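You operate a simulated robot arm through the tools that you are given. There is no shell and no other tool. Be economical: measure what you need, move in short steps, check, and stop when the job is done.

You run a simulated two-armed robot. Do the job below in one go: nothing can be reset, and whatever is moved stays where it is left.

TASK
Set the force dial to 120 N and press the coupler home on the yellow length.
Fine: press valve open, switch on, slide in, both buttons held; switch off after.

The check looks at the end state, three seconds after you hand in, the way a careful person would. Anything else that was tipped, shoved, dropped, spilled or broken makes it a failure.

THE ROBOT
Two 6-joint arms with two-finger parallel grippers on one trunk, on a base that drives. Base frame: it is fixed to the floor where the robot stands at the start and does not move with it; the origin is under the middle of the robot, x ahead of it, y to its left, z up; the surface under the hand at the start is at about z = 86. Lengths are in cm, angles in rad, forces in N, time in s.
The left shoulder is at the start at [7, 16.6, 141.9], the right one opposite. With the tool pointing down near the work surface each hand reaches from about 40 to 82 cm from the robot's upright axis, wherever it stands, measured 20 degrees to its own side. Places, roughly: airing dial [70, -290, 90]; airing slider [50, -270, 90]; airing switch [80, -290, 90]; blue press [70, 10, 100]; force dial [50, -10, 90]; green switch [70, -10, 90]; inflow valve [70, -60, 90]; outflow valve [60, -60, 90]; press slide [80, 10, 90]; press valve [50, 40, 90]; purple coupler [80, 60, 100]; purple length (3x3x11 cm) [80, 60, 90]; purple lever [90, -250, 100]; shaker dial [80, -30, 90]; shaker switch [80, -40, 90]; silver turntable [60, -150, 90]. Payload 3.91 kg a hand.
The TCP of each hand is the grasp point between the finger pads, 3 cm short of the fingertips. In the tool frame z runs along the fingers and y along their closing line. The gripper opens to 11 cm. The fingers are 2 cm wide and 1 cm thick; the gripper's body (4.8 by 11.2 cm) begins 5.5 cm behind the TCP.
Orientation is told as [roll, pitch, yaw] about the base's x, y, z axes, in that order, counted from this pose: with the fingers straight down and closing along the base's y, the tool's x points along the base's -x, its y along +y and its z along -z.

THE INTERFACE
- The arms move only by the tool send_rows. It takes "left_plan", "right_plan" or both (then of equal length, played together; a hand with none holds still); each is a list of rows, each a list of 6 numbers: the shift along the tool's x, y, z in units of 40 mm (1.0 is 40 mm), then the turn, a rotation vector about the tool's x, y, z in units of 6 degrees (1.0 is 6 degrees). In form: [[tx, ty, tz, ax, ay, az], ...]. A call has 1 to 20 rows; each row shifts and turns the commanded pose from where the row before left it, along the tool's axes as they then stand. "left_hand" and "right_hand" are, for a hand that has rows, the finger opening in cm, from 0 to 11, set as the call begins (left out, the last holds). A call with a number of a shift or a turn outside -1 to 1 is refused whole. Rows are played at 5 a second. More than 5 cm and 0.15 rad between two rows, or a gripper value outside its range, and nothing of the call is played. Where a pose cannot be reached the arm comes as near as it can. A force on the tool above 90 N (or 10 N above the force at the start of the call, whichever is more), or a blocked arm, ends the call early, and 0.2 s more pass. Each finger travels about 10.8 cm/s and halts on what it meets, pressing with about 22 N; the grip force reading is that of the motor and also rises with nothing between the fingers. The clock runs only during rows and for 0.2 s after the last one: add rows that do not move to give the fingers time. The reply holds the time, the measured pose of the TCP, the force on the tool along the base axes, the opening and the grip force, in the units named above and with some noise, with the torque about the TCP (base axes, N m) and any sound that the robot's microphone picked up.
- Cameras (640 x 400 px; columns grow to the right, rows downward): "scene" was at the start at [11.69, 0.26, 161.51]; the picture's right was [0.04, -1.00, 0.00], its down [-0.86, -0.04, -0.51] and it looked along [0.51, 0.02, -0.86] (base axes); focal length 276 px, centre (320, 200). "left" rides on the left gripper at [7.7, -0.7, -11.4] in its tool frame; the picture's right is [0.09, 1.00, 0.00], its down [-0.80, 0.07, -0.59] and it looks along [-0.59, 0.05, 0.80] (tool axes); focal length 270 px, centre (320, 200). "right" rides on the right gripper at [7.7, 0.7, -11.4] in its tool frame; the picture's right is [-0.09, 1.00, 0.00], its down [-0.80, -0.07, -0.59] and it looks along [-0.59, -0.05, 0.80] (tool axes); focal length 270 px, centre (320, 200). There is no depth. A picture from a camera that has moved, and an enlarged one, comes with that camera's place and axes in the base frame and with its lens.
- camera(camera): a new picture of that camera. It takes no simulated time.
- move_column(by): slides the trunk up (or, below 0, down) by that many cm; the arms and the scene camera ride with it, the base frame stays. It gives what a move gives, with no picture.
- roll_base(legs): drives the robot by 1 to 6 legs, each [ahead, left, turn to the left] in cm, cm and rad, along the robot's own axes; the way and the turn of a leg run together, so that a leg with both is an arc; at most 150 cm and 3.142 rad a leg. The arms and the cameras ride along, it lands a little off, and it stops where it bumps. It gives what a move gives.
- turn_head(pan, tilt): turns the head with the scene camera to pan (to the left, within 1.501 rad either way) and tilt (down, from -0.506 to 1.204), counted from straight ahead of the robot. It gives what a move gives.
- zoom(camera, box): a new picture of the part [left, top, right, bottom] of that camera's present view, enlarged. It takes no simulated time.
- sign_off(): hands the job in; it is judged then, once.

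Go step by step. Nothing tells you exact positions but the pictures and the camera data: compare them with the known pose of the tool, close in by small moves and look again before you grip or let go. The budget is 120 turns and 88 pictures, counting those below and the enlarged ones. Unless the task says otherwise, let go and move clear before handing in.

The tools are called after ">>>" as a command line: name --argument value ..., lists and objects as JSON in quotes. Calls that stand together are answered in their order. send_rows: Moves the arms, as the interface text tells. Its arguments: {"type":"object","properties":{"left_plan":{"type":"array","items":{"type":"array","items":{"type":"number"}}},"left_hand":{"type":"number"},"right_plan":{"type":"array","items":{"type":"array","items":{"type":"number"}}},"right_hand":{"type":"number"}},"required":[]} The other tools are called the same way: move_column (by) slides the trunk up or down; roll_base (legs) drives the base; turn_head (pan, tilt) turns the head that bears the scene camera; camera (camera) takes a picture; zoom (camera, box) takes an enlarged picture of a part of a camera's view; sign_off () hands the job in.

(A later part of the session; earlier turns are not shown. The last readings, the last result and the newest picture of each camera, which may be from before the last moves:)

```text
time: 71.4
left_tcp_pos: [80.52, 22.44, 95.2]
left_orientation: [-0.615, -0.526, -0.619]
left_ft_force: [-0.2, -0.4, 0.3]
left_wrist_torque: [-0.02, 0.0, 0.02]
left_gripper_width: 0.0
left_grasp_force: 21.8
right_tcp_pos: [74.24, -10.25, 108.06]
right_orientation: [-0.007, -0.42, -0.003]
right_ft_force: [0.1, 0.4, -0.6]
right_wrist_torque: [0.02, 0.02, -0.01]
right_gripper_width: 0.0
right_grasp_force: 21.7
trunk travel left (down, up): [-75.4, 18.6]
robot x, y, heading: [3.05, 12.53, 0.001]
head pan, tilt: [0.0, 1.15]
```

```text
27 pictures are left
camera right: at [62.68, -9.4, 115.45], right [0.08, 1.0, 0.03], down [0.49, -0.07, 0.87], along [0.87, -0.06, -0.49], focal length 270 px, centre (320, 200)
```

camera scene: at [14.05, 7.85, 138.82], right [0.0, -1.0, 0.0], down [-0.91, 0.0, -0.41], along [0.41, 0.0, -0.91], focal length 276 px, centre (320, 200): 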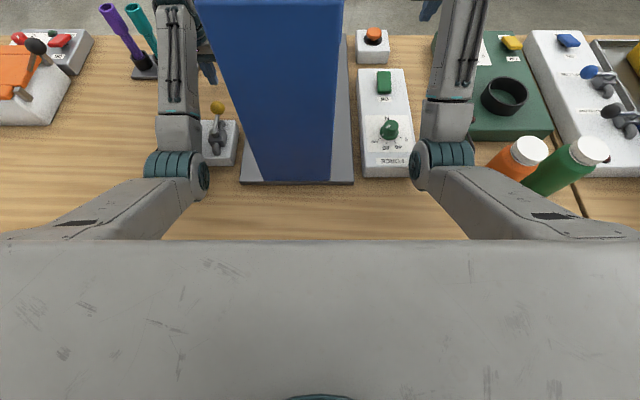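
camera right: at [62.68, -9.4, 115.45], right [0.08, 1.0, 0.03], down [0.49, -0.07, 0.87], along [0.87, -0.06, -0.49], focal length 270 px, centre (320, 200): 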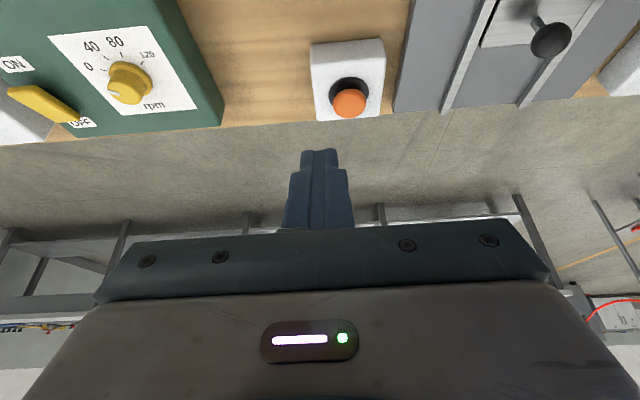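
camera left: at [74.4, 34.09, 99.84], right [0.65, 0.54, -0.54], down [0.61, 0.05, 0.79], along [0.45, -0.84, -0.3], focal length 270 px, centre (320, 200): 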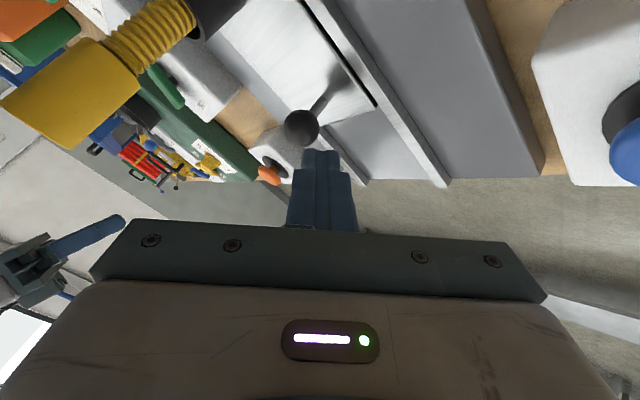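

>>> send_rows --left_plan '[[-0.505, 0.145, 0.575, 0, 0, 0], [-0.505, 0.145, 0.575, 0, 0, 0], [0, 0, 0.625, 0, 0, 0], [0, 0, 0.625, 0, 0, 0], [0, 0, 0, 0, 0, 0]]'

>>> camera --camera "left"

```text
time: 72.6
left_tcp_pos: [83.24, 14.45, 89.95]
left_orientation: [-0.617, -0.527, -0.621]
left_ft_force: [-0.4, -1.0, -0.1]
left_wrist_torque: [0.0, 0.0, 0.01]
left_gripper_width: 0.0
left_grasp_force: 21.7
left hand out of reach, approached as far as the arm can: row 4
right_tcp_pos: [74.18, -10.15, 108.17]
right_orientation: [-0.008, -0.419, -0.002]
right_ft_force: [0.1, 0.7, 0.7]
right_wrist_torque: [0.01, -0.02, -0.01]
right_gripper_width: 0.01
right_grasp_force: 21.9
trunk travel left (down, up): [-75.4, 18.6]
robot x, y, heading: [3.38, 12.9, 0.003]
head pan, tilt: [0.0, 1.15]
```

```text
26 pictures are left
camera left: at [77.33, 26.18, 94.57], right [0.65, 0.54, -0.54], down [0.61, 0.05, 0.79], along [0.45, -0.84, -0.3], focal length 270 px, centre (320, 200)
```

left: 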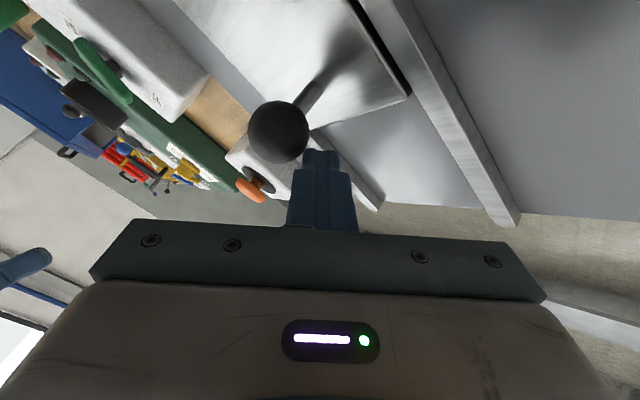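

Fingers are just on the far side of the knob. I keep pulling it in.

>>> send_rows --left_plan '[[0.283, -0.283, 0, 0, 0, 0], [0.283, -0.283, 0, 0, 0, 0], [0.283, -0.283, 0, 0, 0, 0], [0.283, -0.283, 0, 0, 0, 0], [0, 0, 0, 0, 0, 0]]'

>>> camera --camera "left"

```text
time: 73.8
left_tcp_pos: [76.87, 14.6, 90.09]
left_orientation: [-0.616, -0.526, -0.619]
left_ft_force: [0.0, 0.0, 0.2]
left_wrist_torque: [0.01, -0.01, -0.02]
left_gripper_width: 0.0
left_grasp_force: 22.3
right_tcp_pos: [74.32, -10.33, 108.08]
right_orientation: [-0.007, -0.418, -0.002]
right_ft_force: [-0.3, 0.8, -0.1]
right_wrist_torque: [0.0, -0.01, -0.01]
right_gripper_width: 0.03
right_grasp_force: 21.6
trunk travel left (down, up): [-75.4, 18.6]
robot x, y, heading: [2.93, 12.8, -0.001]
head pan, tilt: [0.0, 1.15]
```

```text
25 pictures are left
camera left: at [70.88, 26.18, 94.67], right [0.65, 0.54, -0.54], down [0.62, 0.05, 0.79], along [0.45, -0.84, -0.3], focal length 270 px, centre (320, 200)
```

left: 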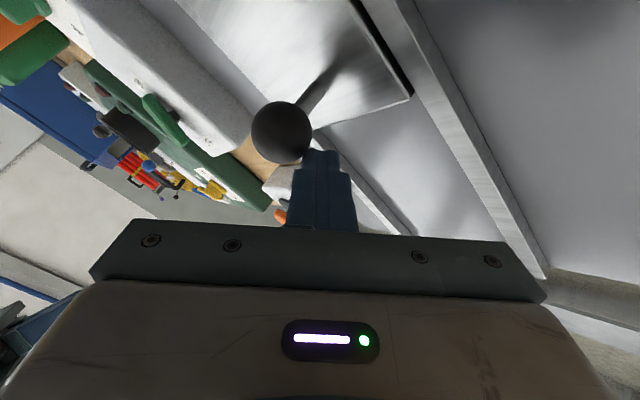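

>>> send_rows --left_plan '[[0.106, -0.106, 0, 0, 0, 0], [0.106, -0.106, 0, 0, 0, 0], [0.106, -0.106, 0, 0, 0, 0], [0.106, -0.106, 0, 0, 0, 0], [0, 0, 0, 0, 0, 0]]'

```text
time: 75.0
left_tcp_pos: [75.21, 14.51, 89.96]
left_orientation: [-0.614, -0.531, -0.614]
left_ft_force: [47.5, -0.1, 15.1]
left_wrist_torque: [-0.19, -0.43, 0.67]
left_gripper_width: 0.0
left_grasp_force: 22.0
right_tcp_pos: [74.85, -10.24, 107.59]
right_orientation: [-0.006, -0.414, -0.002]
right_ft_force: [-0.4, 0.5, 0.2]
right_wrist_torque: [-0.01, -0.02, -0.01]
right_gripper_width: 0.02
right_grasp_force: 22.4
trunk travel left (down, up): [-75.4, 18.6]
robot x, y, heading: [3.47, 13.08, -0.003]
head pan, tilt: [0.0, 1.15]
```

Firm stop: the slide is home. I back off and withdraw the left hand sideways, then look.

>>> send_rows --left_plan '[[-0.25, 0.25, 0, 0, 0, 0], [0, 0, -0.75, 0, 0, 0], [0, 0, -0.75, 0, 0, 0], [0, 0, -0.75, 0, 0, 0], [-0.35, 0.35, 0, 0, 0, 0], [0, 0, 0, 0, 0, 0]]'

>>> camera --camera "left"

```text
time: 76.4
left_tcp_pos: [78.06, 20.78, 96.53]
left_orientation: [-0.616, -0.527, -0.618]
left_ft_force: [-0.3, 0.4, -0.3]
left_wrist_torque: [-0.01, 0.01, -0.01]
left_gripper_width: 0.0
left_grasp_force: 21.8
right_tcp_pos: [74.26, -10.16, 108.09]
right_orientation: [-0.008, -0.419, -0.004]
right_ft_force: [0.6, -0.1, 0.3]
right_wrist_torque: [0.0, -0.03, 0.01]
right_gripper_width: 0.0
right_grasp_force: 22.2
trunk travel left (down, up): [-75.4, 18.6]
robot x, y, heading: [3.24, 12.54, 0.003]
head pan, tilt: [0.0, 1.15]
```

```text
24 pictures are left
camera left: at [71.89, 32.56, 101.04], right [0.65, 0.54, -0.54], down [0.61, 0.05, 0.79], along [0.45, -0.84, -0.3], focal length 270 px, centre (320, 200)
```

left: 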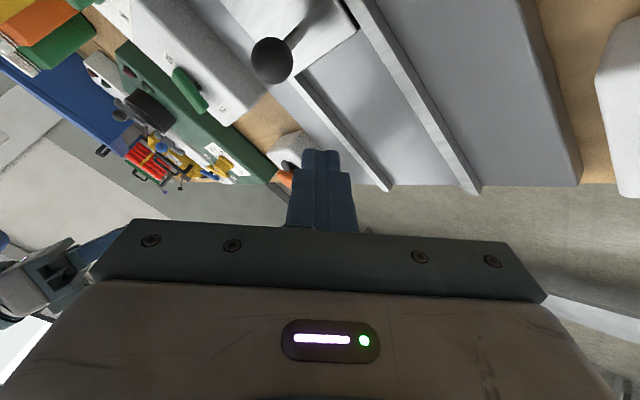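

The slide is home. I now restore the left hand to a forward-pitched, straight pose and bring the right hand above the orange button (86.0, -7.05, 88.7).

>>> send_rows --left_plan '[[0, 0, 0, -0.625, -0.625, -0.884], [0, 0, 0, -0.625, -0.625, -0.884], [0, 0, 0, -0.625, -0.625, -0.884], [0, 0, 0, -0.625, -0.625, -0.884], [0, 0, 0, -0.625, -0.625, -0.884], [0, 0, 0, -0.625, -0.625, -0.884], [0, 0, 0, -0.663, 0.663, 0], [0, 0, 0, -0.663, 0.663, 0], [0, 0, 0, -0.663, 0.663, 0], [0, 0, 0, -0.663, 0.663, 0], [0, 0, 0, -0.663, 0.663, 0], [0, 0, 0, -0.663, 0.663, 0], [0, 0, 0, -0.663, 0.663, 0], [0, 0, 0, -0.663, 0.663, 0], [0, 0, 0, 0, 0, 0]]' --right_plan '[[-0.325, 0.197, 0.9, 0, 0, 0], [-0.325, 0.197, 0.9, 0, 0, 0], [-0.325, 0.197, 0.9, 0, 0, 0], [-0.325, 0.197, 0.9, 0, 0, 0], [0, 0, 0, 0, 0, 0], [0, 0, 0, 0, 0, 0], [0, 0, 0, 0, 0, 0], [0, 0, 0, 0, 0, 0], [0, 0, 0, 0, 0, 0], [0, 0, 0, 0, 0, 0], [0, 0, 0, 0, 0, 0], [0, 0, 0, 0, 0, 0], [0, 0, 0, 0, 0, 0], [0, 0, 0, 0, 0, 0], [0, 0, 0, 0, 0, 0]]'

>>> camera --camera "right"

```text
time: 79.8
left_tcp_pos: [77.72, 24.18, 96.5]
left_orientation: [0.004, -0.007, 0.025]
left_ft_force: [-0.5, 0.5, -0.4]
left_wrist_torque: [-0.04, -0.03, 0.0]
left_gripper_width: 0.01
left_grasp_force: 22.4
right_tcp_pos: [84.57, -5.62, 97.6]
right_orientation: [-0.02, -0.423, 0.009]
right_ft_force: [0.2, -0.5, 0.0]
right_wrist_torque: [0.07, -0.01, 0.0]
right_gripper_width: 0.02
right_grasp_force: 21.9
trunk travel left (down, up): [-75.4, 18.6]
robot x, y, heading: [3.1, 13.12, 0.006]
head pan, tilt: [0.0, 1.15]
stopped in row 15 (left hand): the arm was blocked; the commanded pose is now the measured one
```

```text
23 pictures are left
camera right: at [72.94, -4.74, 104.9], right [0.08, 1.0, 0.02], down [0.49, -0.05, 0.87], along [0.87, -0.06, -0.49], focal length 270 px, centre (320, 200)
```

right: 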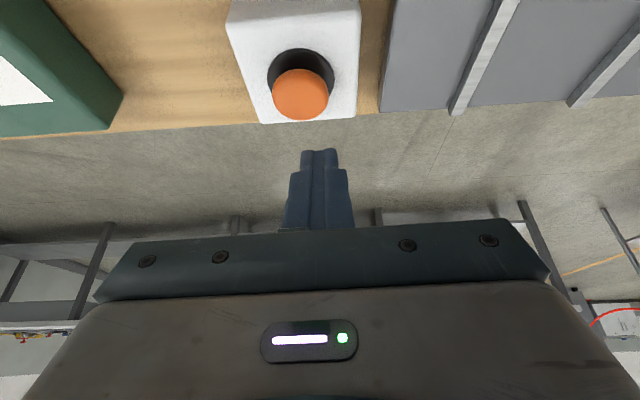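

The left arm brushed the press side on straightening (it's stopped, forces are nil). I move it away to the left at once, then check the press.

>>> send_rows --left_plan '[[0, 0.75, -0.1, 0, 0, 0], [0, 0.75, -0.1, 0, 0, 0], [0, 0.7, -0.1, 0, 0, 0], [0, 0, 0, 0, -1, 0], [0, 0, 0, 0, -1, 0], [0, 0, 0, 0, -1, 0], [0, 0, 0, 0, -1, 0], [0, 0, 0, 0, 0, 0]]'

>>> camera --camera "left"

>>> camera --camera "scene"

```text
time: 81.6
left_tcp_pos: [77.98, 31.01, 97.46]
left_orientation: [0.007, -0.42, 0.008]
left_ft_force: [-0.4, -0.3, -0.2]
left_wrist_torque: [0.0, 0.04, 0.01]
left_gripper_width: 0.0
left_grasp_force: 21.4
right_tcp_pos: [84.8, -6.73, 97.04]
right_orientation: [-0.006, -0.418, 0.004]
right_ft_force: [-0.3, 0.8, 0.0]
right_wrist_torque: [0.01, 0.02, -0.03]
right_gripper_width: 0.0
right_grasp_force: 22.0
trunk travel left (down, up): [-75.4, 18.6]
robot x, y, heading: [3.2, 13.08, 0.002]
head pan, tilt: [0.0, 1.15]
```

```text
22 pictures are left
camera left: at [66.07, 30.2, 104.82], right [-0.09, 1.0, -0.03], down [0.49, 0.07, 0.87], along [0.87, 0.06, -0.49], focal length 270 px, centre (320, 200)
```

left: 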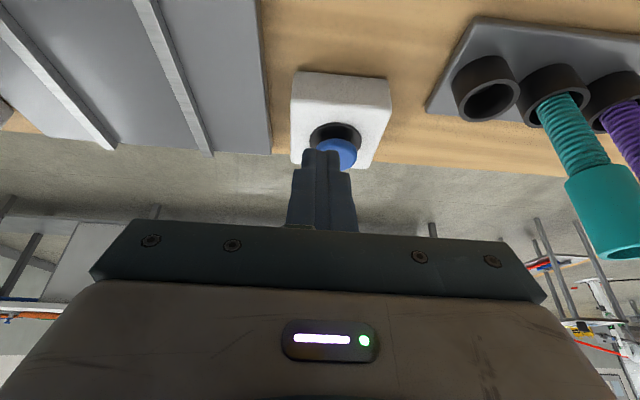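

```text
21 pictures are left
camera scene: at [14.06, 12.93, 144.81], right [0.0, -1.0, 0.0], down [-0.91, 0.0, -0.41], along [0.41, 0.0, -0.91], focal length 276 px, centre (320, 200)
```

scene: 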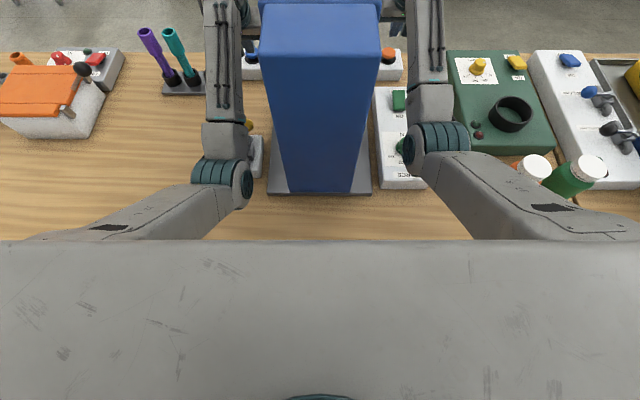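

The press stands where it was. I place both hands above their buttons and come down to just above them.

>>> send_rows --left_plan '[[-0.725, 0.25, 0.39, 0, 0, 0], [-0.725, 0.25, 0.39, 0, 0, 0], [0.19, 0, 0.43, 0, 0, 0], [0.19, 0, 0.43, 0, 0, 0], [0, 0, 0, 0, 0, 0]]' --right_plan '[[0, -0.05, 0, 0, 0, 0], [0, -0.03, 0, 0, 0, 0], [0.19, 0, 0.43, 0, 0, 0], [0.19, 0, 0.43, 0, 0, 0], [0, 0, 0, 0, 0, 0]]'

>>> zoom --camera "left" --box '[220, 40, 420, 220]'

>>> zoom --camera "right" --box '[220, 40, 420, 220]'

```text
time: 82.8
left_tcp_pos: [84.46, 33.04, 93.27]
left_orientation: [0.007, -0.421, 0.009]
left_ft_force: [-0.6, -0.8, -0.2]
left_wrist_torque: [0.01, 0.0, 0.0]
left_gripper_width: 0.0
left_grasp_force: 22.2
right_tcp_pos: [84.86, -7.15, 93.22]
right_orientation: [-0.007, -0.417, 0.004]
right_ft_force: [-0.4, -0.1, 1.0]
right_wrist_torque: [0.01, 0.01, 0.04]
right_gripper_width: 0.0
right_grasp_force: 21.9
trunk travel left (down, up): [-75.4, 18.6]
robot x, y, heading: [2.8, 12.88, 0.005]
head pan, tilt: [0.0, 1.15]
```

```text
2.22 times, centred on (320, 130) of left
camera zoom: at [72.67, 32.24, 100.58], right [-0.09, 1.0, -0.03], down [0.49, 0.07, 0.87], along [0.87, 0.07, -0.49], focal length 601 px, centre (320, 356)
```

zoom: 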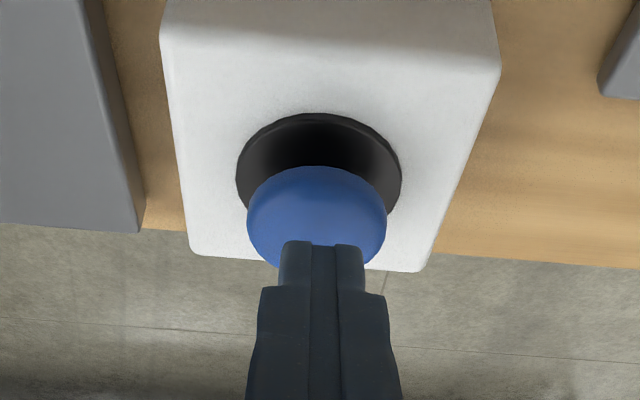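

```text
2.22 times, centred on (320, 130) of right
camera zoom: at [73.34, -6.29, 100.64], right [0.08, 1.0, 0.03], down [0.49, -0.06, 0.87], along [0.87, -0.06, -0.49], focal length 601 px, centre (320, 356)
```

zoom: 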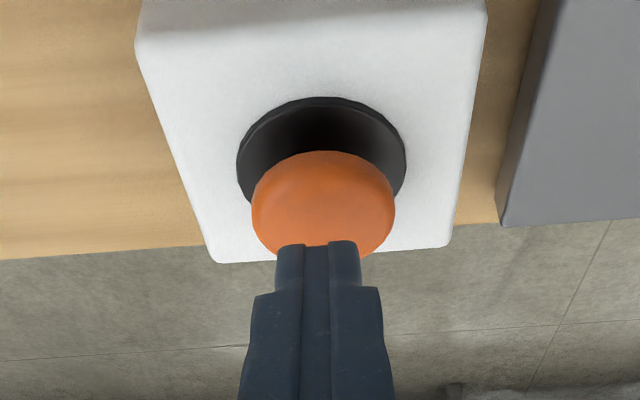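

Both tips are centred over the buttons. I press both down together and hold.

>>> send_rows --left_plan '[[0.051, 0, 0.114, 0, 0, 0], [0.051, 0, 0.114, 0, 0, 0], [0.051, 0, 0.114, 0, 0, 0], [0.051, 0, 0.114, 0, 0, 0], [0, 0, 0, 0, 0, 0]]' --right_plan '[[0.1, 0.03, 0.1, 0, 0, 0], [0.051, 0, 0.114, 0, 0, 0], [0.051, 0, 0.114, 0, 0, 0], [0.051, 0, 0.114, 0, 0, 0], [0, 0, 0, 0, 0, 0]]'

```text
time: 84.0
left_tcp_pos: [84.38, 33.04, 91.39]
left_orientation: [0.007, -0.422, 0.008]
left_ft_force: [-0.5, 0.3, 4.9]
left_wrist_torque: [-0.02, -0.04, 0.0]
left_gripper_width: 0.01
left_grasp_force: 22.1
right_tcp_pos: [84.73, -6.96, 91.55]
right_orientation: [-0.006, -0.421, 0.002]
right_ft_force: [1.8, 0.2, 4.1]
right_wrist_torque: [0.02, -0.09, -0.01]
right_gripper_width: 0.0
right_grasp_force: 21.7
trunk travel left (down, up): [-75.4, 18.6]
robot x, y, heading: [2.75, 12.72, 0.002]
head pan, tilt: [0.0, 1.15]
```

Both buttons are being touched (4–5 N). I press further and hold for some seconds.

>>> send_rows --left_plan '[[0.051, 0, 0.114, 0, 0, 0], [0.051, 0, 0.114, 0, 0, 0], [0, 0, 0, 0, 0, 0], [0, 0, 0, 0, 0, 0], [0, 0, 0, 0, 0, 0]]' --right_plan '[[0.051, 0, 0.114, 0, 0, 0], [0.051, 0, 0.114, 0, 0, 0], [0, 0, 0, 0, 0, 0], [0, 0, 0, 0, 0, 0], [0, 0, 0, 0, 0, 0]]'

```text
time: 85.2
left_tcp_pos: [84.08, 33.13, 90.75]
left_orientation: [0.006, -0.427, 0.009]
left_ft_force: [0.4, -0.8, 18.3]
left_wrist_torque: [-0.03, -0.12, 0.02]
left_gripper_width: 0.0
left_grasp_force: 22.4
right_tcp_pos: [84.43, -7.09, 90.89]
right_orientation: [-0.007, -0.428, 0.004]
right_ft_force: [10.7, 0.9, 23.4]
right_wrist_torque: [0.02, -0.39, 0.01]
right_gripper_width: 0.0
right_grasp_force: 21.7
trunk travel left (down, up): [-75.4, 18.6]
robot x, y, heading: [3.04, 12.98, 0.003]
head pan, tilt: [0.0, 1.15]
```

>>> send_rows --left_plan '[[0.03, 0, 0.07, 0, 0, 0], [0, 0, 0, 0, 0, 0], [0, 0, 0, 0, 0, 0], [0, 0, 0, 0, 0, 0], [0, 0, 0, 0, 0, 0], [0, 0, 0, 0, 0, 0], [0, 0, 0, 0, 0, 0], [0, 0, 0, 0, 0, 0], [0, 0, 0, 0, 0, 0], [0, 0, 0, 0, 0, 0], [0, 0, 0, 0, 0, 0], [0, 0, 0, 0, 0, 0], [0, 0, 0, 0, 0, 0], [0, 0, 0, 0, 0, 0], [0, 0, 0, 0, 0, 0]]' --right_plan '[[0.03, 0, 0.07, 0, 0, 0], [0, 0, 0, 0, 0, 0], [0, 0, 0, 0, 0, 0], [0, 0, 0, 0, 0, 0], [0, 0, 0, 0, 0, 0], [0, 0, 0, 0, 0, 0], [0, 0, 0, 0, 0, 0], [0, 0, 0, 0, 0, 0], [0, 0, 0, 0, 0, 0], [0, 0, 0, 0, 0, 0], [0, 0, 0, 0, 0, 0], [0, 0, 0, 0, 0, 0], [0, 0, 0, 0, 0, 0], [0, 0, 0, 0, 0, 0], [0, 0, 0, 0, 0, 0]]'

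>>> camera --camera "left"

```text
time: 88.4
left_tcp_pos: [83.64, 33.11, 90.81]
left_orientation: [0.006, -0.428, 0.008]
left_ft_force: [-5.8, 1.9, 11.3]
left_wrist_torque: [0.1, 0.04, 0.0]
left_gripper_width: 0.0
left_grasp_force: 22.3
right_tcp_pos: [83.98, -6.95, 90.67]
right_orientation: [-0.009, -0.431, 0.002]
right_ft_force: [-7.1, -4.1, 28.6]
right_wrist_torque: [-0.13, 0.04, -0.06]
right_gripper_width: 0.0
right_grasp_force: 21.6
trunk travel left (down, up): [-75.4, 18.6]
robot x, y, heading: [3.4, 12.55, -0.001]
head pan, tilt: [0.0, 1.15]
```

```text
18 pictures are left
camera left: at [71.92, 32.3, 97.89], right [-0.09, 1.0, -0.03], down [0.48, 0.07, 0.87], along [0.87, 0.07, -0.49], focal length 270 px, centre (320, 200)
```

left: 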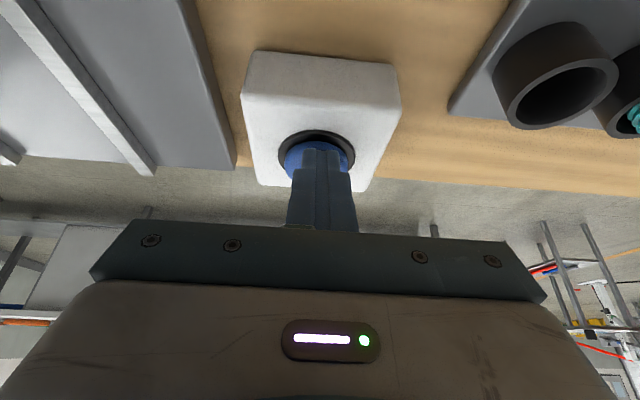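

Both buttons look down. I press a little firmer, recentre slightly, and hold a few more seconds.

>>> send_rows --left_plan '[[-0.05, 0, 0.12, 0, 0, 0], [0, 0, 0.05, 0, 0, 0], [0, 0, 0, 0, 0, 0], [0, 0, 0, 0, 0, 0], [0, 0, 0, 0, 0, 0], [0, 0, 0, 0, 0, 0], [0, 0, 0, 0, 0, 0], [0, 0, 0, 0, 0, 0], [0, 0, 0, 0, 0, 0], [0, 0, 0, 0, 0, 0], [0, 0, 0, 0, 0, 0], [0, 0, 0, 0, 0, 0], [0, 0, 0, 0, 0, 0], [0, 0, 0, 0, 0, 0], [0, 0, 0, 0, 0, 0], [0, 0, 0, 0, 0, 0], [0, 0, 0, 0, 0, 0], [0, 0, 0, 0, 0, 0]]' --right_plan '[[-0.05, 0, 0.05, 0, 0, 0], [0, 0, 0.02, 0, 0, 0], [0, 0, 0, 0, 0, 0], [0, 0, 0, 0, 0, 0], [0, 0, 0, 0, 0, 0], [0, 0, 0, 0, 0, 0], [0, 0, 0, 0, 0, 0], [0, 0, 0, 0, 0, 0], [0, 0, 0, 0, 0, 0], [0, 0, 0, 0, 0, 0], [0, 0, 0, 0, 0, 0], [0, 0, 0, 0, 0, 0], [0, 0, 0, 0, 0, 0], [0, 0, 0, 0, 0, 0], [0, 0, 0, 0, 0, 0], [0, 0, 0, 0, 0, 0], [0, 0, 0, 0, 0, 0], [0, 0, 0, 0, 0, 0]]'

```text
time: 92.2
left_tcp_pos: [83.83, 33.08, 90.56]
left_orientation: [0.006, -0.434, 0.009]
left_ft_force: [-30.0, 5.2, 37.0]
left_wrist_torque: [0.18, 0.59, 0.04]
left_gripper_width: 0.0
left_grasp_force: 22.0
right_tcp_pos: [83.95, -7.11, 90.86]
right_orientation: [-0.006, -0.433, 0.004]
right_ft_force: [-6.6, 3.1, 6.9]
right_wrist_torque: [0.02, 0.22, 0.04]
right_gripper_width: 0.0
right_grasp_force: 22.1
trunk travel left (down, up): [-75.4, 18.6]
robot x, y, heading: [2.99, 13.16, 0.003]
head pan, tilt: [0.0, 1.15]
```

I lift both hands off the buttons and swing the right hand out to look at the coupler under the ram.

>>> send_rows --left_plan '[[-0.305, 0, -0.685, 0, 0, 0], [-0.305, 0, -0.685, 0, 0, 0], [0, 0, 0, 0, 0, 0]]' --right_plan '[[-0.305, 0, -0.685, 0, 0, 0], [-0.305, 0, -0.685, 0, 0, 0], [0, 0, 0, 0, 0, 0]]'

>>> send_rows --right_plan '[[0.139, -0.5625, -0.61, 0, 0, 0], [0.139, -0.5625, -0.61, 0, 0, 0], [0.139, -0.5625, -0.61, 0, 0, 0], [0.139, -0.5625, -0.61, 0, 0, 0], [0, 0, 0, -0.401, 0, -0.9], [0, 0, 0, -0.401, 0, -0.9], [0, 0, 0, -0.401, 0, -0.9], [0, 0, 0, -0.401, 0, -0.9], [0, 0, 0, -0.401, 0, -0.9], [0, 0, 0, -0.401, 0, -0.9], [0, 0, 0, -0.401, 0, -0.9], [0, 0, 0, -0.401, 0, -0.9], [0, 0, 0, -0.401, 0, -0.9], [0, 0, 0, -0.401, 0, -0.9], [0, 0, 0, -0.401, 0, -0.9], [0, 0, 0, 0, 0, 0]]'

>>> camera --camera "right"

```text
time: 93.0
left_tcp_pos: [84.96, 32.98, 95.46]
left_orientation: [0.008, -0.42, 0.007]
left_ft_force: [-0.3, -0.2, 0.3]
left_wrist_torque: [-0.01, 0.01, 0.0]
left_gripper_width: 0.0
left_grasp_force: 21.7
right_tcp_pos: [85.31, -7.05, 95.68]
right_orientation: [-0.007, -0.42, 0.004]
right_ft_force: [0.4, 0.0, 0.5]
right_wrist_torque: [0.0, 0.01, -0.01]
right_gripper_width: 0.0
right_grasp_force: 22.0
trunk travel left (down, up): [-75.4, 18.6]
robot x, y, heading: [3.26, 12.89, -0.003]
head pan, tilt: [0.0, 1.15]
```

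```text
time: 96.4
left_tcp_pos: [84.95, 33.11, 95.51]
left_orientation: [0.008, -0.421, 0.01]
left_ft_force: [0.3, -1.1, -0.7]
left_wrist_torque: [0.0, 0.01, 0.02]
left_gripper_width: 0.0
left_grasp_force: 22.4
right_tcp_pos: [79.11, -15.97, 103.91]
right_orientation: [-0.003, -0.413, 1.139]
right_ft_force: [-1.3, 0.4, -0.3]
right_wrist_torque: [0.03, -0.03, 0.03]
right_gripper_width: 0.0
right_grasp_force: 22.2
trunk travel left (down, up): [-75.4, 18.6]
robot x, y, heading: [3.09, 13.27, -0.0]
head pan, tilt: [0.0, 1.15]
```

```text
17 pictures are left
camera right: at [73.6, -26.13, 111.32], right [-0.87, 0.49, 0.03], down [0.27, 0.42, 0.87], along [0.41, 0.76, -0.5], focal length 270 px, centre (320, 200)
```

right: 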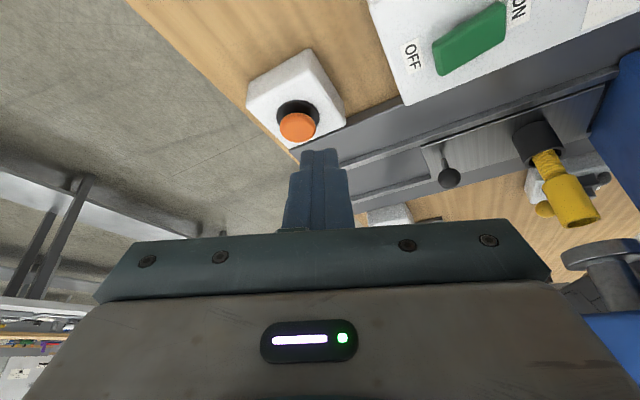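

>>> zoom --camera "right" --box '[420, 90, 640, 330]'

```text
1.67 times, centred on (530, 210) of right
camera zoom: at [73.6, -26.13, 111.32], right [-0.87, 0.49, 0.03], down [0.27, 0.42, 0.87], along [0.41, 0.76, -0.5], focal length 450 px, centre (-30, 183)
```

zoom: 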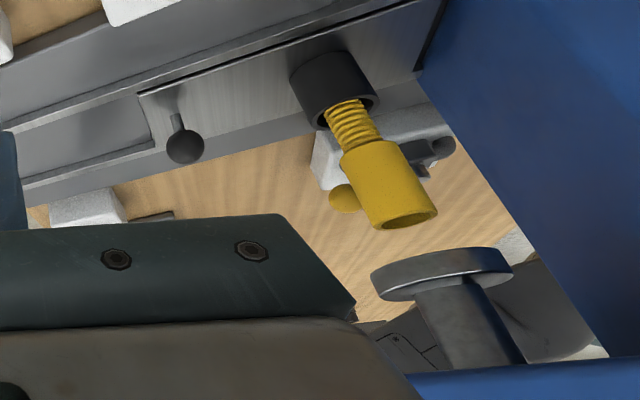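

The coupler is exactly under the ram but its ribs are still showing as before: the press has not acted, so the buttons probably were not pressed deep enough together. I bring the right hand back over the orange button.

>>> send_rows --right_plan '[[0, 0, 0, 0.401, 0, 0.9], [0, 0, 0, 0.401, 0, 0.9], [0, 0, 0, 0.401, 0, 0.9], [0, 0, 0, 0.401, 0, 0.9], [0, 0, 0, 0.401, 0, 0.9], [0, 0, 0, 0.401, 0, 0.9], [0, 0, 0, 0.401, 0, 0.9], [0, 0, 0, 0.401, 0, 0.9], [0, 0, 0, 0.401, 0, 0.9], [0, 0, 0, 0.401, 0, 0.9], [0, 0, 0, 0.401, 0, 0.9], [-0.139, 0.5625, 0.61, 0, 0, 0], [-0.139, 0.5625, 0.61, 0, 0, 0], [-0.139, 0.5625, 0.61, 0, 0, 0], [-0.139, 0.5625, 0.61, 0, 0, 0], [0, 0, 0, 0, 0, 0]]'

>>> zoom --camera "left" --box '[220, 40, 420, 220]'

>>> zoom --camera "right" --box '[220, 40, 420, 220]'

```text
time: 99.8
left_tcp_pos: [84.86, 32.99, 95.48]
left_orientation: [0.007, -0.421, 0.01]
left_ft_force: [0.2, 0.0, 0.3]
left_wrist_torque: [0.0, 0.01, 0.0]
left_gripper_width: 0.01
left_grasp_force: 22.4
right_tcp_pos: [84.99, -6.91, 95.85]
right_orientation: [-0.008, -0.418, 0.002]
right_ft_force: [-0.5, -0.6, -0.2]
right_wrist_torque: [0.04, -0.03, -0.01]
right_gripper_width: 0.0
right_grasp_force: 22.0
trunk travel left (down, up): [-75.4, 18.6]
robot x, y, heading: [2.71, 13.06, 0.002]
head pan, tilt: [0.0, 1.15]
```

```text
2.22 times, centred on (320, 130) of left
camera zoom: at [73.09, 32.19, 102.85], right [-0.09, 1.0, -0.03], down [0.49, 0.07, 0.87], along [0.87, 0.07, -0.49], focal length 601 px, centre (320, 356)
```

zoom: 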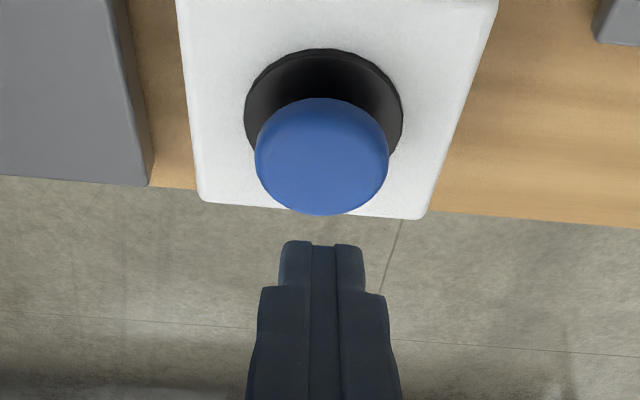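

```text
2.22 times, centred on (320, 130) of right
camera zoom: at [73.37, -6.18, 103.27], right [0.08, 1.0, 0.03], down [0.49, -0.07, 0.87], along [0.87, -0.06, -0.49], focal length 601 px, centre (320, 356)
```

zoom: 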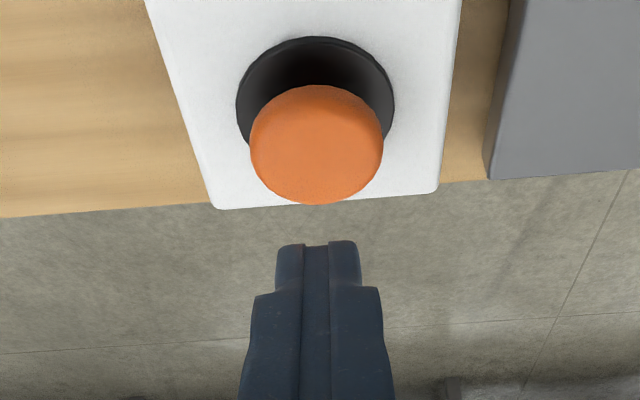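

Both buttons have sprung back up. I recentre and press both again together, deeper this time, and hold.

>>> send_rows --left_plan '[[-0.114, 0.02, 0.051, 0, 0, 0], [0.183, 0, 0.411, 0, 0, 0], [0.183, 0, 0.411, 0, 0, 0], [0.051, 0, 0.114, 0, 0, 0], [0.051, 0, 0.114, 0, 0, 0], [0.051, 0, 0.114, 0, 0, 0], [0.051, 0, 0.114, 0, 0, 0], [0.03, 0, 0.08, 0, 0, 0], [0, 0, 0, 0, 0, 0], [0, 0, 0, 0, 0, 0], [0, 0, 0, 0, 0, 0], [0, 0, 0, 0, 0, 0], [0, 0, 0, 0, 0, 0], [0, 0, 0, 0, 0, 0]]' --right_plan '[[-0.084, -0.02, 0.11, 0, 0, 0], [0.183, 0, 0.411, 0, 0, 0], [0.183, 0, 0.411, 0, 0, 0], [0.051, 0, 0.114, 0, 0, 0], [0.051, 0, 0.114, 0, 0, 0], [0.051, 0, 0.114, 0, 0, 0], [0.051, 0, 0.114, 0, 0, 0], [0.03, 0, 0.08, 0, 0, 0], [0, 0, 0, 0, 0, 0], [0, 0, 0, 0, 0, 0], [0, 0, 0, 0, 0, 0], [0, 0, 0, 0, 0, 0], [0, 0, 0, 0, 0, 0], [0, 0, 0, 0, 0, 0]]'

>>> zoom --camera "left" --box '[220, 40, 420, 220]'

>>> zoom --camera "right" --box '[220, 40, 420, 220]'

```text
time: 102.8
left_tcp_pos: [85.19, 33.25, 90.82]
left_orientation: [0.008, -0.439, 0.009]
left_ft_force: [16.9, -1.2, 37.6]
left_wrist_torque: [-0.12, -0.66, 0.0]
left_gripper_width: 0.0
left_grasp_force: 21.8
right_tcp_pos: [85.29, -7.11, 90.87]
right_orientation: [-0.006, -0.437, 0.003]
right_ft_force: [14.0, -0.2, 34.5]
right_wrist_torque: [0.04, -0.55, -0.07]
right_gripper_width: 0.01
right_grasp_force: 22.0
trunk travel left (down, up): [-75.4, 18.6]
robot x, y, heading: [3.16, 12.74, -0.003]
head pan, tilt: [0.0, 1.15]
```

```text
2.22 times, centred on (320, 130) of left
camera zoom: at [73.26, 32.36, 97.92], right [-0.09, 1.0, -0.03], down [0.47, 0.07, 0.88], along [0.88, 0.07, -0.47], focal length 601 px, centre (320, 356)
```

zoom: 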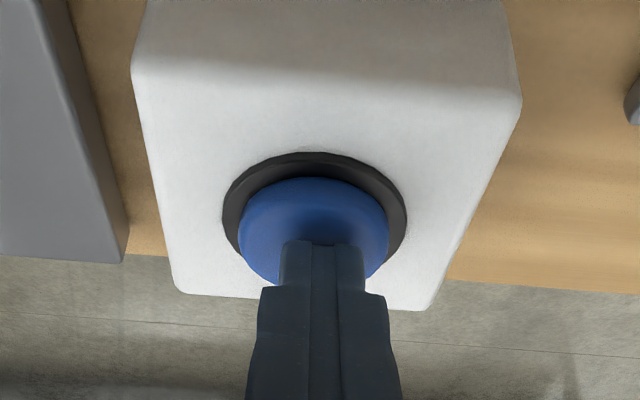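

```text
2.22 times, centred on (320, 130) of right
camera zoom: at [73.55, -6.29, 98.0], right [0.08, 1.0, 0.03], down [0.47, -0.07, 0.88], along [0.88, -0.06, -0.48], focal length 601 px, centre (320, 356)
```

zoom: 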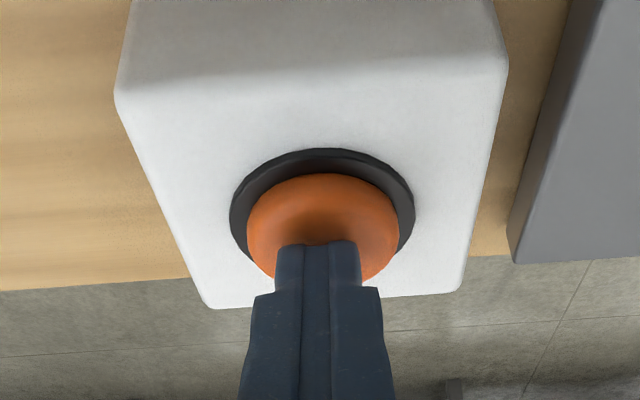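

Both buttons are fully down with about 35 N. I hold them four more seconds.

>>> send_rows --left_plan '[[0, 0, 0, 0, 0, 0], [0, 0, 0, 0, 0, 0], [0, 0, 0, 0, 0, 0], [0, 0, 0, 0, 0, 0], [0, 0, 0, 0, 0, 0], [0, 0, 0, 0, 0, 0], [0, 0, 0, 0, 0, 0], [0, 0, 0, 0, 0, 0], [0, 0, 0, 0, 0, 0], [0, 0, 0, 0, 0, 0], [0, 0, 0, 0, 0, 0], [0, 0, 0, 0, 0, 0], [0, 0, 0, 0, 0, 0], [0, 0, 0, 0, 0, 0], [0, 0, 0, 0, 0, 0], [0, 0, 0, 0, 0, 0], [0, 0, 0, 0, 0, 0], [0, 0, 0, 0, 0, 0]]' --right_plan '[[0, 0, 0, 0, 0, 0], [0, 0, 0, 0, 0, 0], [0, 0, 0, 0, 0, 0], [0, 0, 0, 0, 0, 0], [0, 0, 0, 0, 0, 0], [0, 0, 0, 0, 0, 0], [0, 0, 0, 0, 0, 0], [0, 0, 0, 0, 0, 0], [0, 0, 0, 0, 0, 0], [0, 0, 0, 0, 0, 0], [0, 0, 0, 0, 0, 0], [0, 0, 0, 0, 0, 0], [0, 0, 0, 0, 0, 0], [0, 0, 0, 0, 0, 0], [0, 0, 0, 0, 0, 0], [0, 0, 0, 0, 0, 0], [0, 0, 0, 0, 0, 0], [0, 0, 0, 0, 0, 0]]'

```text
time: 106.6
left_tcp_pos: [85.18, 33.16, 90.79]
left_orientation: [0.007, -0.441, 0.009]
left_ft_force: [14.6, -1.1, 37.6]
left_wrist_torque: [-0.12, -0.61, 0.04]
left_gripper_width: 0.0
left_grasp_force: 22.1
right_tcp_pos: [85.31, -7.1, 90.79]
right_orientation: [-0.007, -0.435, 0.004]
right_ft_force: [13.7, 1.4, 35.1]
right_wrist_torque: [0.05, -0.58, 0.03]
right_gripper_width: 0.0
right_grasp_force: 22.3
trunk travel left (down, up): [-75.4, 18.6]
robot x, y, heading: [3.34, 12.68, -0.001]
head pan, tilt: [0.0, 1.15]
```

I lift off and look at the coupler again.

>>> send_rows --left_plan '[[-0.305, 0, -0.685, 0, 0, 0], [-0.305, 0, -0.685, 0, 0, 0], [0, 0, 0, 0, 0, 0], [0, 0, 0, 0, 0, 0], [0, 0, 0, 0, 0, 0], [0, 0, 0, 0, 0, 0], [0, 0, 0, 0, 0, 0], [0, 0, 0, 0, 0, 0], [0, 0, 0, 0, 0, 0], [0, 0, 0, 0, 0, 0], [0, 0, 0, 0, 0, 0], [0, 0, 0, 0, 0, 0], [0, 0, 0, 0, 0, 0], [0, 0, 0, 0, 0, 0], [0, 0, 0, 0, 0, 0], [0, 0, 0, 0, 0, 0], [0, 0, 0, 0, 0, 0], [0, 0, 0, 0, 0, 0]]' --right_plan '[[-0.305, 0, -0.685, 0, 0, 0], [-0.305, 0, -0.685, 0, 0, 0], [0.139, -0.5625, -0.61, 0, 0, 0], [0.139, -0.5625, -0.61, 0, 0, 0], [0.139, -0.5625, -0.61, 0, 0, 0], [0.139, -0.5625, -0.61, 0, 0, 0], [0, 0, 0, -0.401, 0, -0.9], [0, 0, 0, -0.401, 0, -0.9], [0, 0, 0, -0.401, 0, -0.9], [0, 0, 0, -0.401, 0, -0.9], [0, 0, 0, -0.401, 0, -0.9], [0, 0, 0, -0.401, 0, -0.9], [0, 0, 0, -0.401, 0, -0.9], [0, 0, 0, -0.401, 0, -0.9], [0, 0, 0, -0.401, 0, -0.9], [0, 0, 0, -0.401, 0, -0.9], [0, 0, 0, -0.401, 0, -0.9], [0, 0, 0, 0, 0, 0]]'

>>> zoom --camera "right" --box '[420, 0, 640, 330]'

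```text
time: 110.4
left_tcp_pos: [85.45, 33.08, 95.49]
left_orientation: [0.008, -0.42, 0.008]
left_ft_force: [0.3, 0.0, -0.2]
left_wrist_torque: [-0.02, -0.01, 0.03]
left_gripper_width: 0.01
left_grasp_force: 21.9
right_tcp_pos: [79.44, -16.04, 103.64]
right_orientation: [-0.002, -0.413, 1.138]
right_ft_force: [-0.7, 0.2, 0.6]
right_wrist_torque: [-0.01, 0.03, 0.02]
right_gripper_width: 0.02
right_grasp_force: 22.6
trunk travel left (down, up): [-75.4, 18.6]
robot x, y, heading: [2.99, 12.86, -0.001]
head pan, tilt: [0.0, 1.15]
```

```text
1.21 times, centred on (530, 165) of right
camera zoom: at [74.14, -26.21, 111.11], right [-0.87, 0.49, 0.03], down [0.27, 0.42, 0.87], along [0.41, 0.76, -0.5], focal length 328 px, centre (66, 242)
```

zoom: 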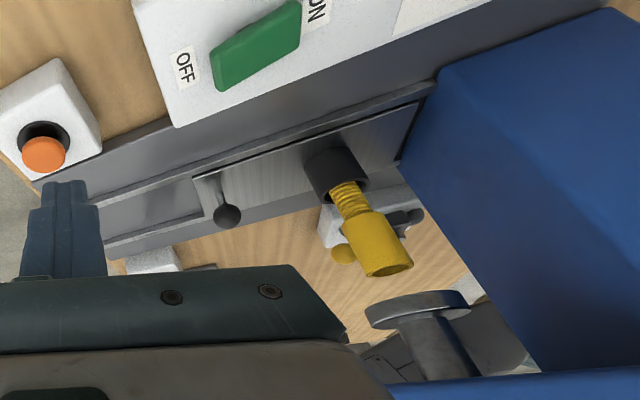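

Still not pressed. I inspect more closely the slide's inner end, the rocker and the valve.

>>> zoom --camera "right" --box '[470, 50, 610, 170]'

>>> zoom --camera "right" --box '[400, 0, 520, 100]'

```text
3.33 times, centred on (540, 110) of right
camera zoom: at [74.14, -26.21, 111.11], right [-0.87, 0.49, 0.03], down [0.27, 0.42, 0.87], along [0.41, 0.76, -0.5], focal length 901 px, centre (-413, 500)
```

zoom: 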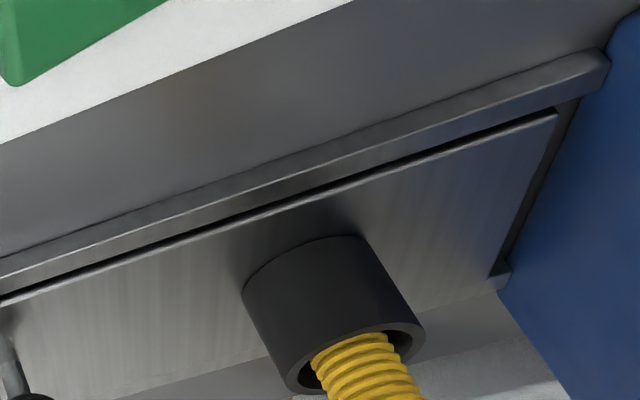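

```text
4.00 times, centred on (460, 50) of right
camera zoom: at [74.14, -26.21, 111.11], right [-0.87, 0.49, 0.03], down [0.27, 0.42, 0.87], along [0.41, 0.76, -0.5], focal length 1081 px, centre (-240, 800)
```

zoom: 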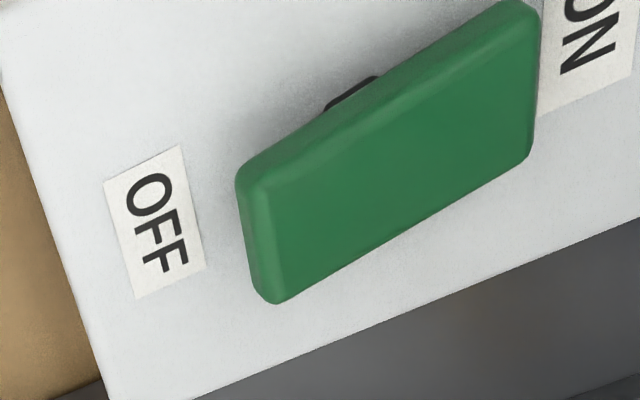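

The slide's inner end still shows a gap of about 1 cm to the press column, so it isn't fully home. The left hand goes back to its hooking pose to pull it the rest of the way.

>>> send_rows --left_plan '[[0, 0, -0.3, 0, 1, 0], [0, 0, 0, 0, 1, 0], [0, 0, 0, 0, 1, 0], [0, 0, 0, 0, 1, 0], [0.425, -0.635, -0.1, 0, 0, 0], [0.425, -0.635, -0.1, 0, 0, 0], [0, 0, 0, 0.663, -0.663, 0], [0, 0, 0, 0.663, -0.663, 0], [0, 0, 0, 0.663, -0.663, 0], [0, 0, 0, 0.663, -0.663, 0], [0, 0, 0, 0.663, -0.663, 0], [0, 0, 0, 0.663, -0.663, 0], [0, 0, 0, 0.663, -0.663, 0], [0, 0, 0, 0.663, -0.663, 0], [0.47, -0.42, 0.4, 0, 0, 0], [0.47, -0.42, 0.4, 0, 0, 0], [0, 0, 0, 0, 0, 0]]'

>>> send_rows --left_plan '[[0, 0, 0, 0.625, 0.625, 0.884], [0, 0, 0, 0.625, 0.625, 0.884], [0, 0, 0, 0.625, 0.625, 0.884], [0, 0, 0, 0.625, 0.625, 0.884], [0, 0, 0, 0.625, 0.625, 0.884], [0, 0, 0, 0.625, 0.625, 0.884], [0, 0, 0, 0, 0, 0]]'

>>> camera --camera "left"

```text
time: 114.0
left_tcp_pos: [79.58, 23.15, 94.83]
left_orientation: [-0.608, -0.525, 0.176]
left_ft_force: [0.5, -0.1, -0.4]
left_wrist_torque: [0.01, -0.01, 0.05]
left_gripper_width: 0.0
left_grasp_force: 22.1
right_tcp_pos: [79.68, -16.03, 103.62]
right_orientation: [-0.002, -0.412, 1.137]
right_ft_force: [1.0, 0.0, 0.2]
right_wrist_torque: [-0.04, 0.0, 0.01]
right_gripper_width: 0.0
right_grasp_force: 21.5
trunk travel left (down, up): [-75.4, 18.6]
robot x, y, heading: [2.7, 12.75, -0.002]
head pan, tilt: [0.0, 1.15]
```

```text
time: 115.6
left_tcp_pos: [79.42, 22.96, 94.73]
left_orientation: [-0.609, -0.521, -0.609]
left_ft_force: [0.2, 0.0, 0.2]
left_wrist_torque: [0.01, 0.0, -0.03]
left_gripper_width: 0.01
left_grasp_force: 22.4
right_tcp_pos: [79.56, -16.02, 103.67]
right_orientation: [-0.001, -0.413, 1.138]
right_ft_force: [0.5, -0.1, 0.5]
right_wrist_torque: [0.0, 0.03, -0.01]
right_gripper_width: 0.01
right_grasp_force: 22.0
trunk travel left (down, up): [-75.4, 18.6]
robot x, y, heading: [2.95, 12.66, 0.002]
head pan, tilt: [0.0, 1.15]
```

```text
8 pictures are left
camera left: at [73.45, 34.56, 99.53], right [0.64, 0.55, -0.54], down [0.61, 0.06, 0.79], along [0.46, -0.83, -0.3], focal length 270 px, centre (320, 200)
```

left: 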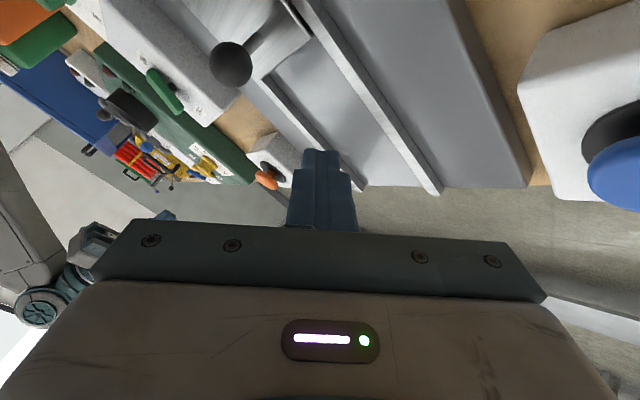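

Knob at (72.3, 13.2). I hook behind it again and pull harder in small steps.

>>> send_rows --left_plan '[[0.04, -0.51, 0.55, 0, 0, 0], [0.04, -0.51, 0.55, 0, 0, 0], [0, 0, 0.625, 0, 0, 0], [0, 0, 0.625, 0, 0, 0], [0.088, -0.088, 0, 0, 0, 0], [0.088, -0.088, 0, 0, 0, 0], [0.088, -0.088, 0, 0, 0, 0], [0.088, -0.088, 0, 0, 0, 0], [0.088, -0.088, 0, 0, 0, 0], [0, 0, 0, 0, 0, 0], [0, 0, 0, 0, 0, 0]]'

```text
time: 118.0
left_tcp_pos: [75.16, 14.43, 89.98]
left_orientation: [-0.606, -0.528, -0.6]
left_ft_force: [69.0, 4.0, 17.6]
left_wrist_torque: [-0.19, -0.67, 0.84]
left_gripper_width: 0.01
left_grasp_force: 22.7
right_tcp_pos: [80.37, -15.99, 103.19]
right_orientation: [0.007, -0.411, 1.133]
right_ft_force: [-0.9, 0.4, 0.2]
right_wrist_torque: [0.0, 0.0, -0.02]
right_gripper_width: 0.0
right_grasp_force: 21.6
trunk travel left (down, up): [-75.4, 18.6]
robot x, y, heading: [3.05, 12.6, 0.003]
head pan, tilt: [0.0, 1.15]
```

It resists 69 N without moving, so the slide is on its hard stop and home; the gap is normal. The likely cause is that I released the buttons too early, so I withdraw and press again with a much longer hold.

>>> send_rows --left_plan '[[-0.3, 0.3, 0, 0, 0, 0], [0, 0, -0.75, 0, 0, 0], [0, 0, -0.75, 0, 0, 0], [0, 0, -0.75, 0, 0, 0], [-0.5, 0.5, 0, 0, 0, 0], [0, 0, 0, -0.625, -0.625, -0.884], [0, 0, 0, -0.625, -0.625, -0.884], [0, 0, 0, -0.625, -0.625, -0.884], [0, 0, 0, -0.625, -0.625, -0.884], [0, 0, 0, -0.625, -0.625, -0.884], [0, 0, 0, -0.625, -0.625, -0.884], [-0.373, 0.543, -0.297, 0, 0, 0], [-0.373, 0.543, -0.297, 0, 0, 0], [-0.373, 0.543, -0.297, 0, 0, 0], [0, 0, 0, 0, 0, 0]]'

>>> send_rows --left_plan '[[0, 0, 0, -0.663, 0.663, 0], [0, 0, 0, -0.663, 0.663, 0], [0, 0, 0, -0.663, 0.663, 0], [0, 0, 0, -0.663, 0.663, 0], [0, 0, 0, -0.663, 0.663, 0], [0, 0, 0, -0.663, 0.663, 0], [0, 0, 0, -0.663, 0.663, 0], [0, 0, 0, -0.663, 0.663, 0], [0, 0, 0, 0, -1, 0], [0, 0, 0, 0, -1, 0], [0, 0, 0, 0, -1, 0], [0, 0, 0, 0, -1, 0], [0, 0, 0, 0, 0, 0]]' --right_plan '[[0, 0, 0, 0.401, 0, 0.9], [0, 0, 0, 0.401, 0, 0.9], [0, 0, 0, 0.401, 0, 0.9], [0, 0, 0, 0.401, 0, 0.9], [0, 0, 0, 0.401, 0, 0.9], [0, 0, 0, 0.401, 0, 0.9], [0, 0, 0, 0.401, 0, 0.9], [0, 0, 0, 0.401, 0, 0.9], [0, 0, 0, 0.401, 0, 0.9], [0, 0, 0, 0.401, 0, 0.9], [0, 0, 0, 0.401, 0, 0.9], [0, 0, 0, 0, 0, 0], [0, 0, 0, 0, 0, 0]]'

```text
time: 121.2
left_tcp_pos: [81.39, 28.58, 98.0]
left_orientation: [-0.608, -0.525, 0.177]
left_ft_force: [-1.4, 0.2, -0.8]
left_wrist_torque: [0.0, -0.01, 0.01]
left_gripper_width: 0.01
left_grasp_force: 22.1
right_tcp_pos: [79.53, -16.06, 103.64]
right_orientation: [-0.003, -0.411, 1.137]
right_ft_force: [-0.6, -0.1, -0.7]
right_wrist_torque: [-0.01, -0.02, -0.03]
right_gripper_width: 0.01
right_grasp_force: 22.2
trunk travel left (down, up): [-75.4, 18.6]
robot x, y, heading: [2.96, 12.99, -0.001]
head pan, tilt: [0.0, 1.15]
```

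```text
time: 124.0
left_tcp_pos: [81.47, 28.77, 97.97]
left_orientation: [0.008, -0.419, 0.007]
left_ft_force: [-0.4, 0.2, -0.5]
left_wrist_torque: [-0.01, 0.0, 0.01]
left_gripper_width: 0.0
left_grasp_force: 22.0
right_tcp_pos: [79.64, -16.06, 103.62]
right_orientation: [-0.007, -0.418, 0.002]
right_ft_force: [-0.7, 0.4, -0.6]
right_wrist_torque: [0.0, 0.0, 0.0]
right_gripper_width: 0.0
right_grasp_force: 22.2
trunk travel left (down, up): [-75.4, 18.6]
robot x, y, heading: [2.88, 13.03, 0.001]
head pan, tilt: [0.0, 1.15]
```

>>> send_rows --left_plan '[[-0.305, 0.54, 0.48, 0, 0, 0], [-0.305, 0.54, 0.48, 0, 0, 0], [0, 0, 0, 0, 0, 0], [0, 0, 0, 0, 0, 0], [0, 0, 0, 0, 0, 0]]' --right_plan '[[-0.128, 0.5625, 0.61, 0, 0, 0], [-0.128, 0.5625, 0.61, 0, 0, 0], [-0.128, 0.5625, 0.61, 0, 0, 0], [-0.128, 0.5625, 0.61, 0, 0, 0], [0, 0, 0, 0, 0, 0]]'

```text
time: 125.2
left_tcp_pos: [85.23, 33.22, 95.49]
left_orientation: [0.008, -0.42, 0.009]
left_ft_force: [-0.9, 1.4, -0.1]
left_wrist_torque: [-0.01, 0.0, 0.03]
left_gripper_width: 0.0
left_grasp_force: 21.5
right_tcp_pos: [85.47, -7.03, 95.46]
right_orientation: [-0.008, -0.418, 0.004]
right_ft_force: [-0.5, -0.8, 0.0]
right_wrist_torque: [0.01, 0.0, -0.01]
right_gripper_width: 0.01
right_grasp_force: 21.4
trunk travel left (down, up): [-75.4, 18.6]
robot x, y, heading: [3.44, 13.01, 0.001]
head pan, tilt: [0.0, 1.15]
```

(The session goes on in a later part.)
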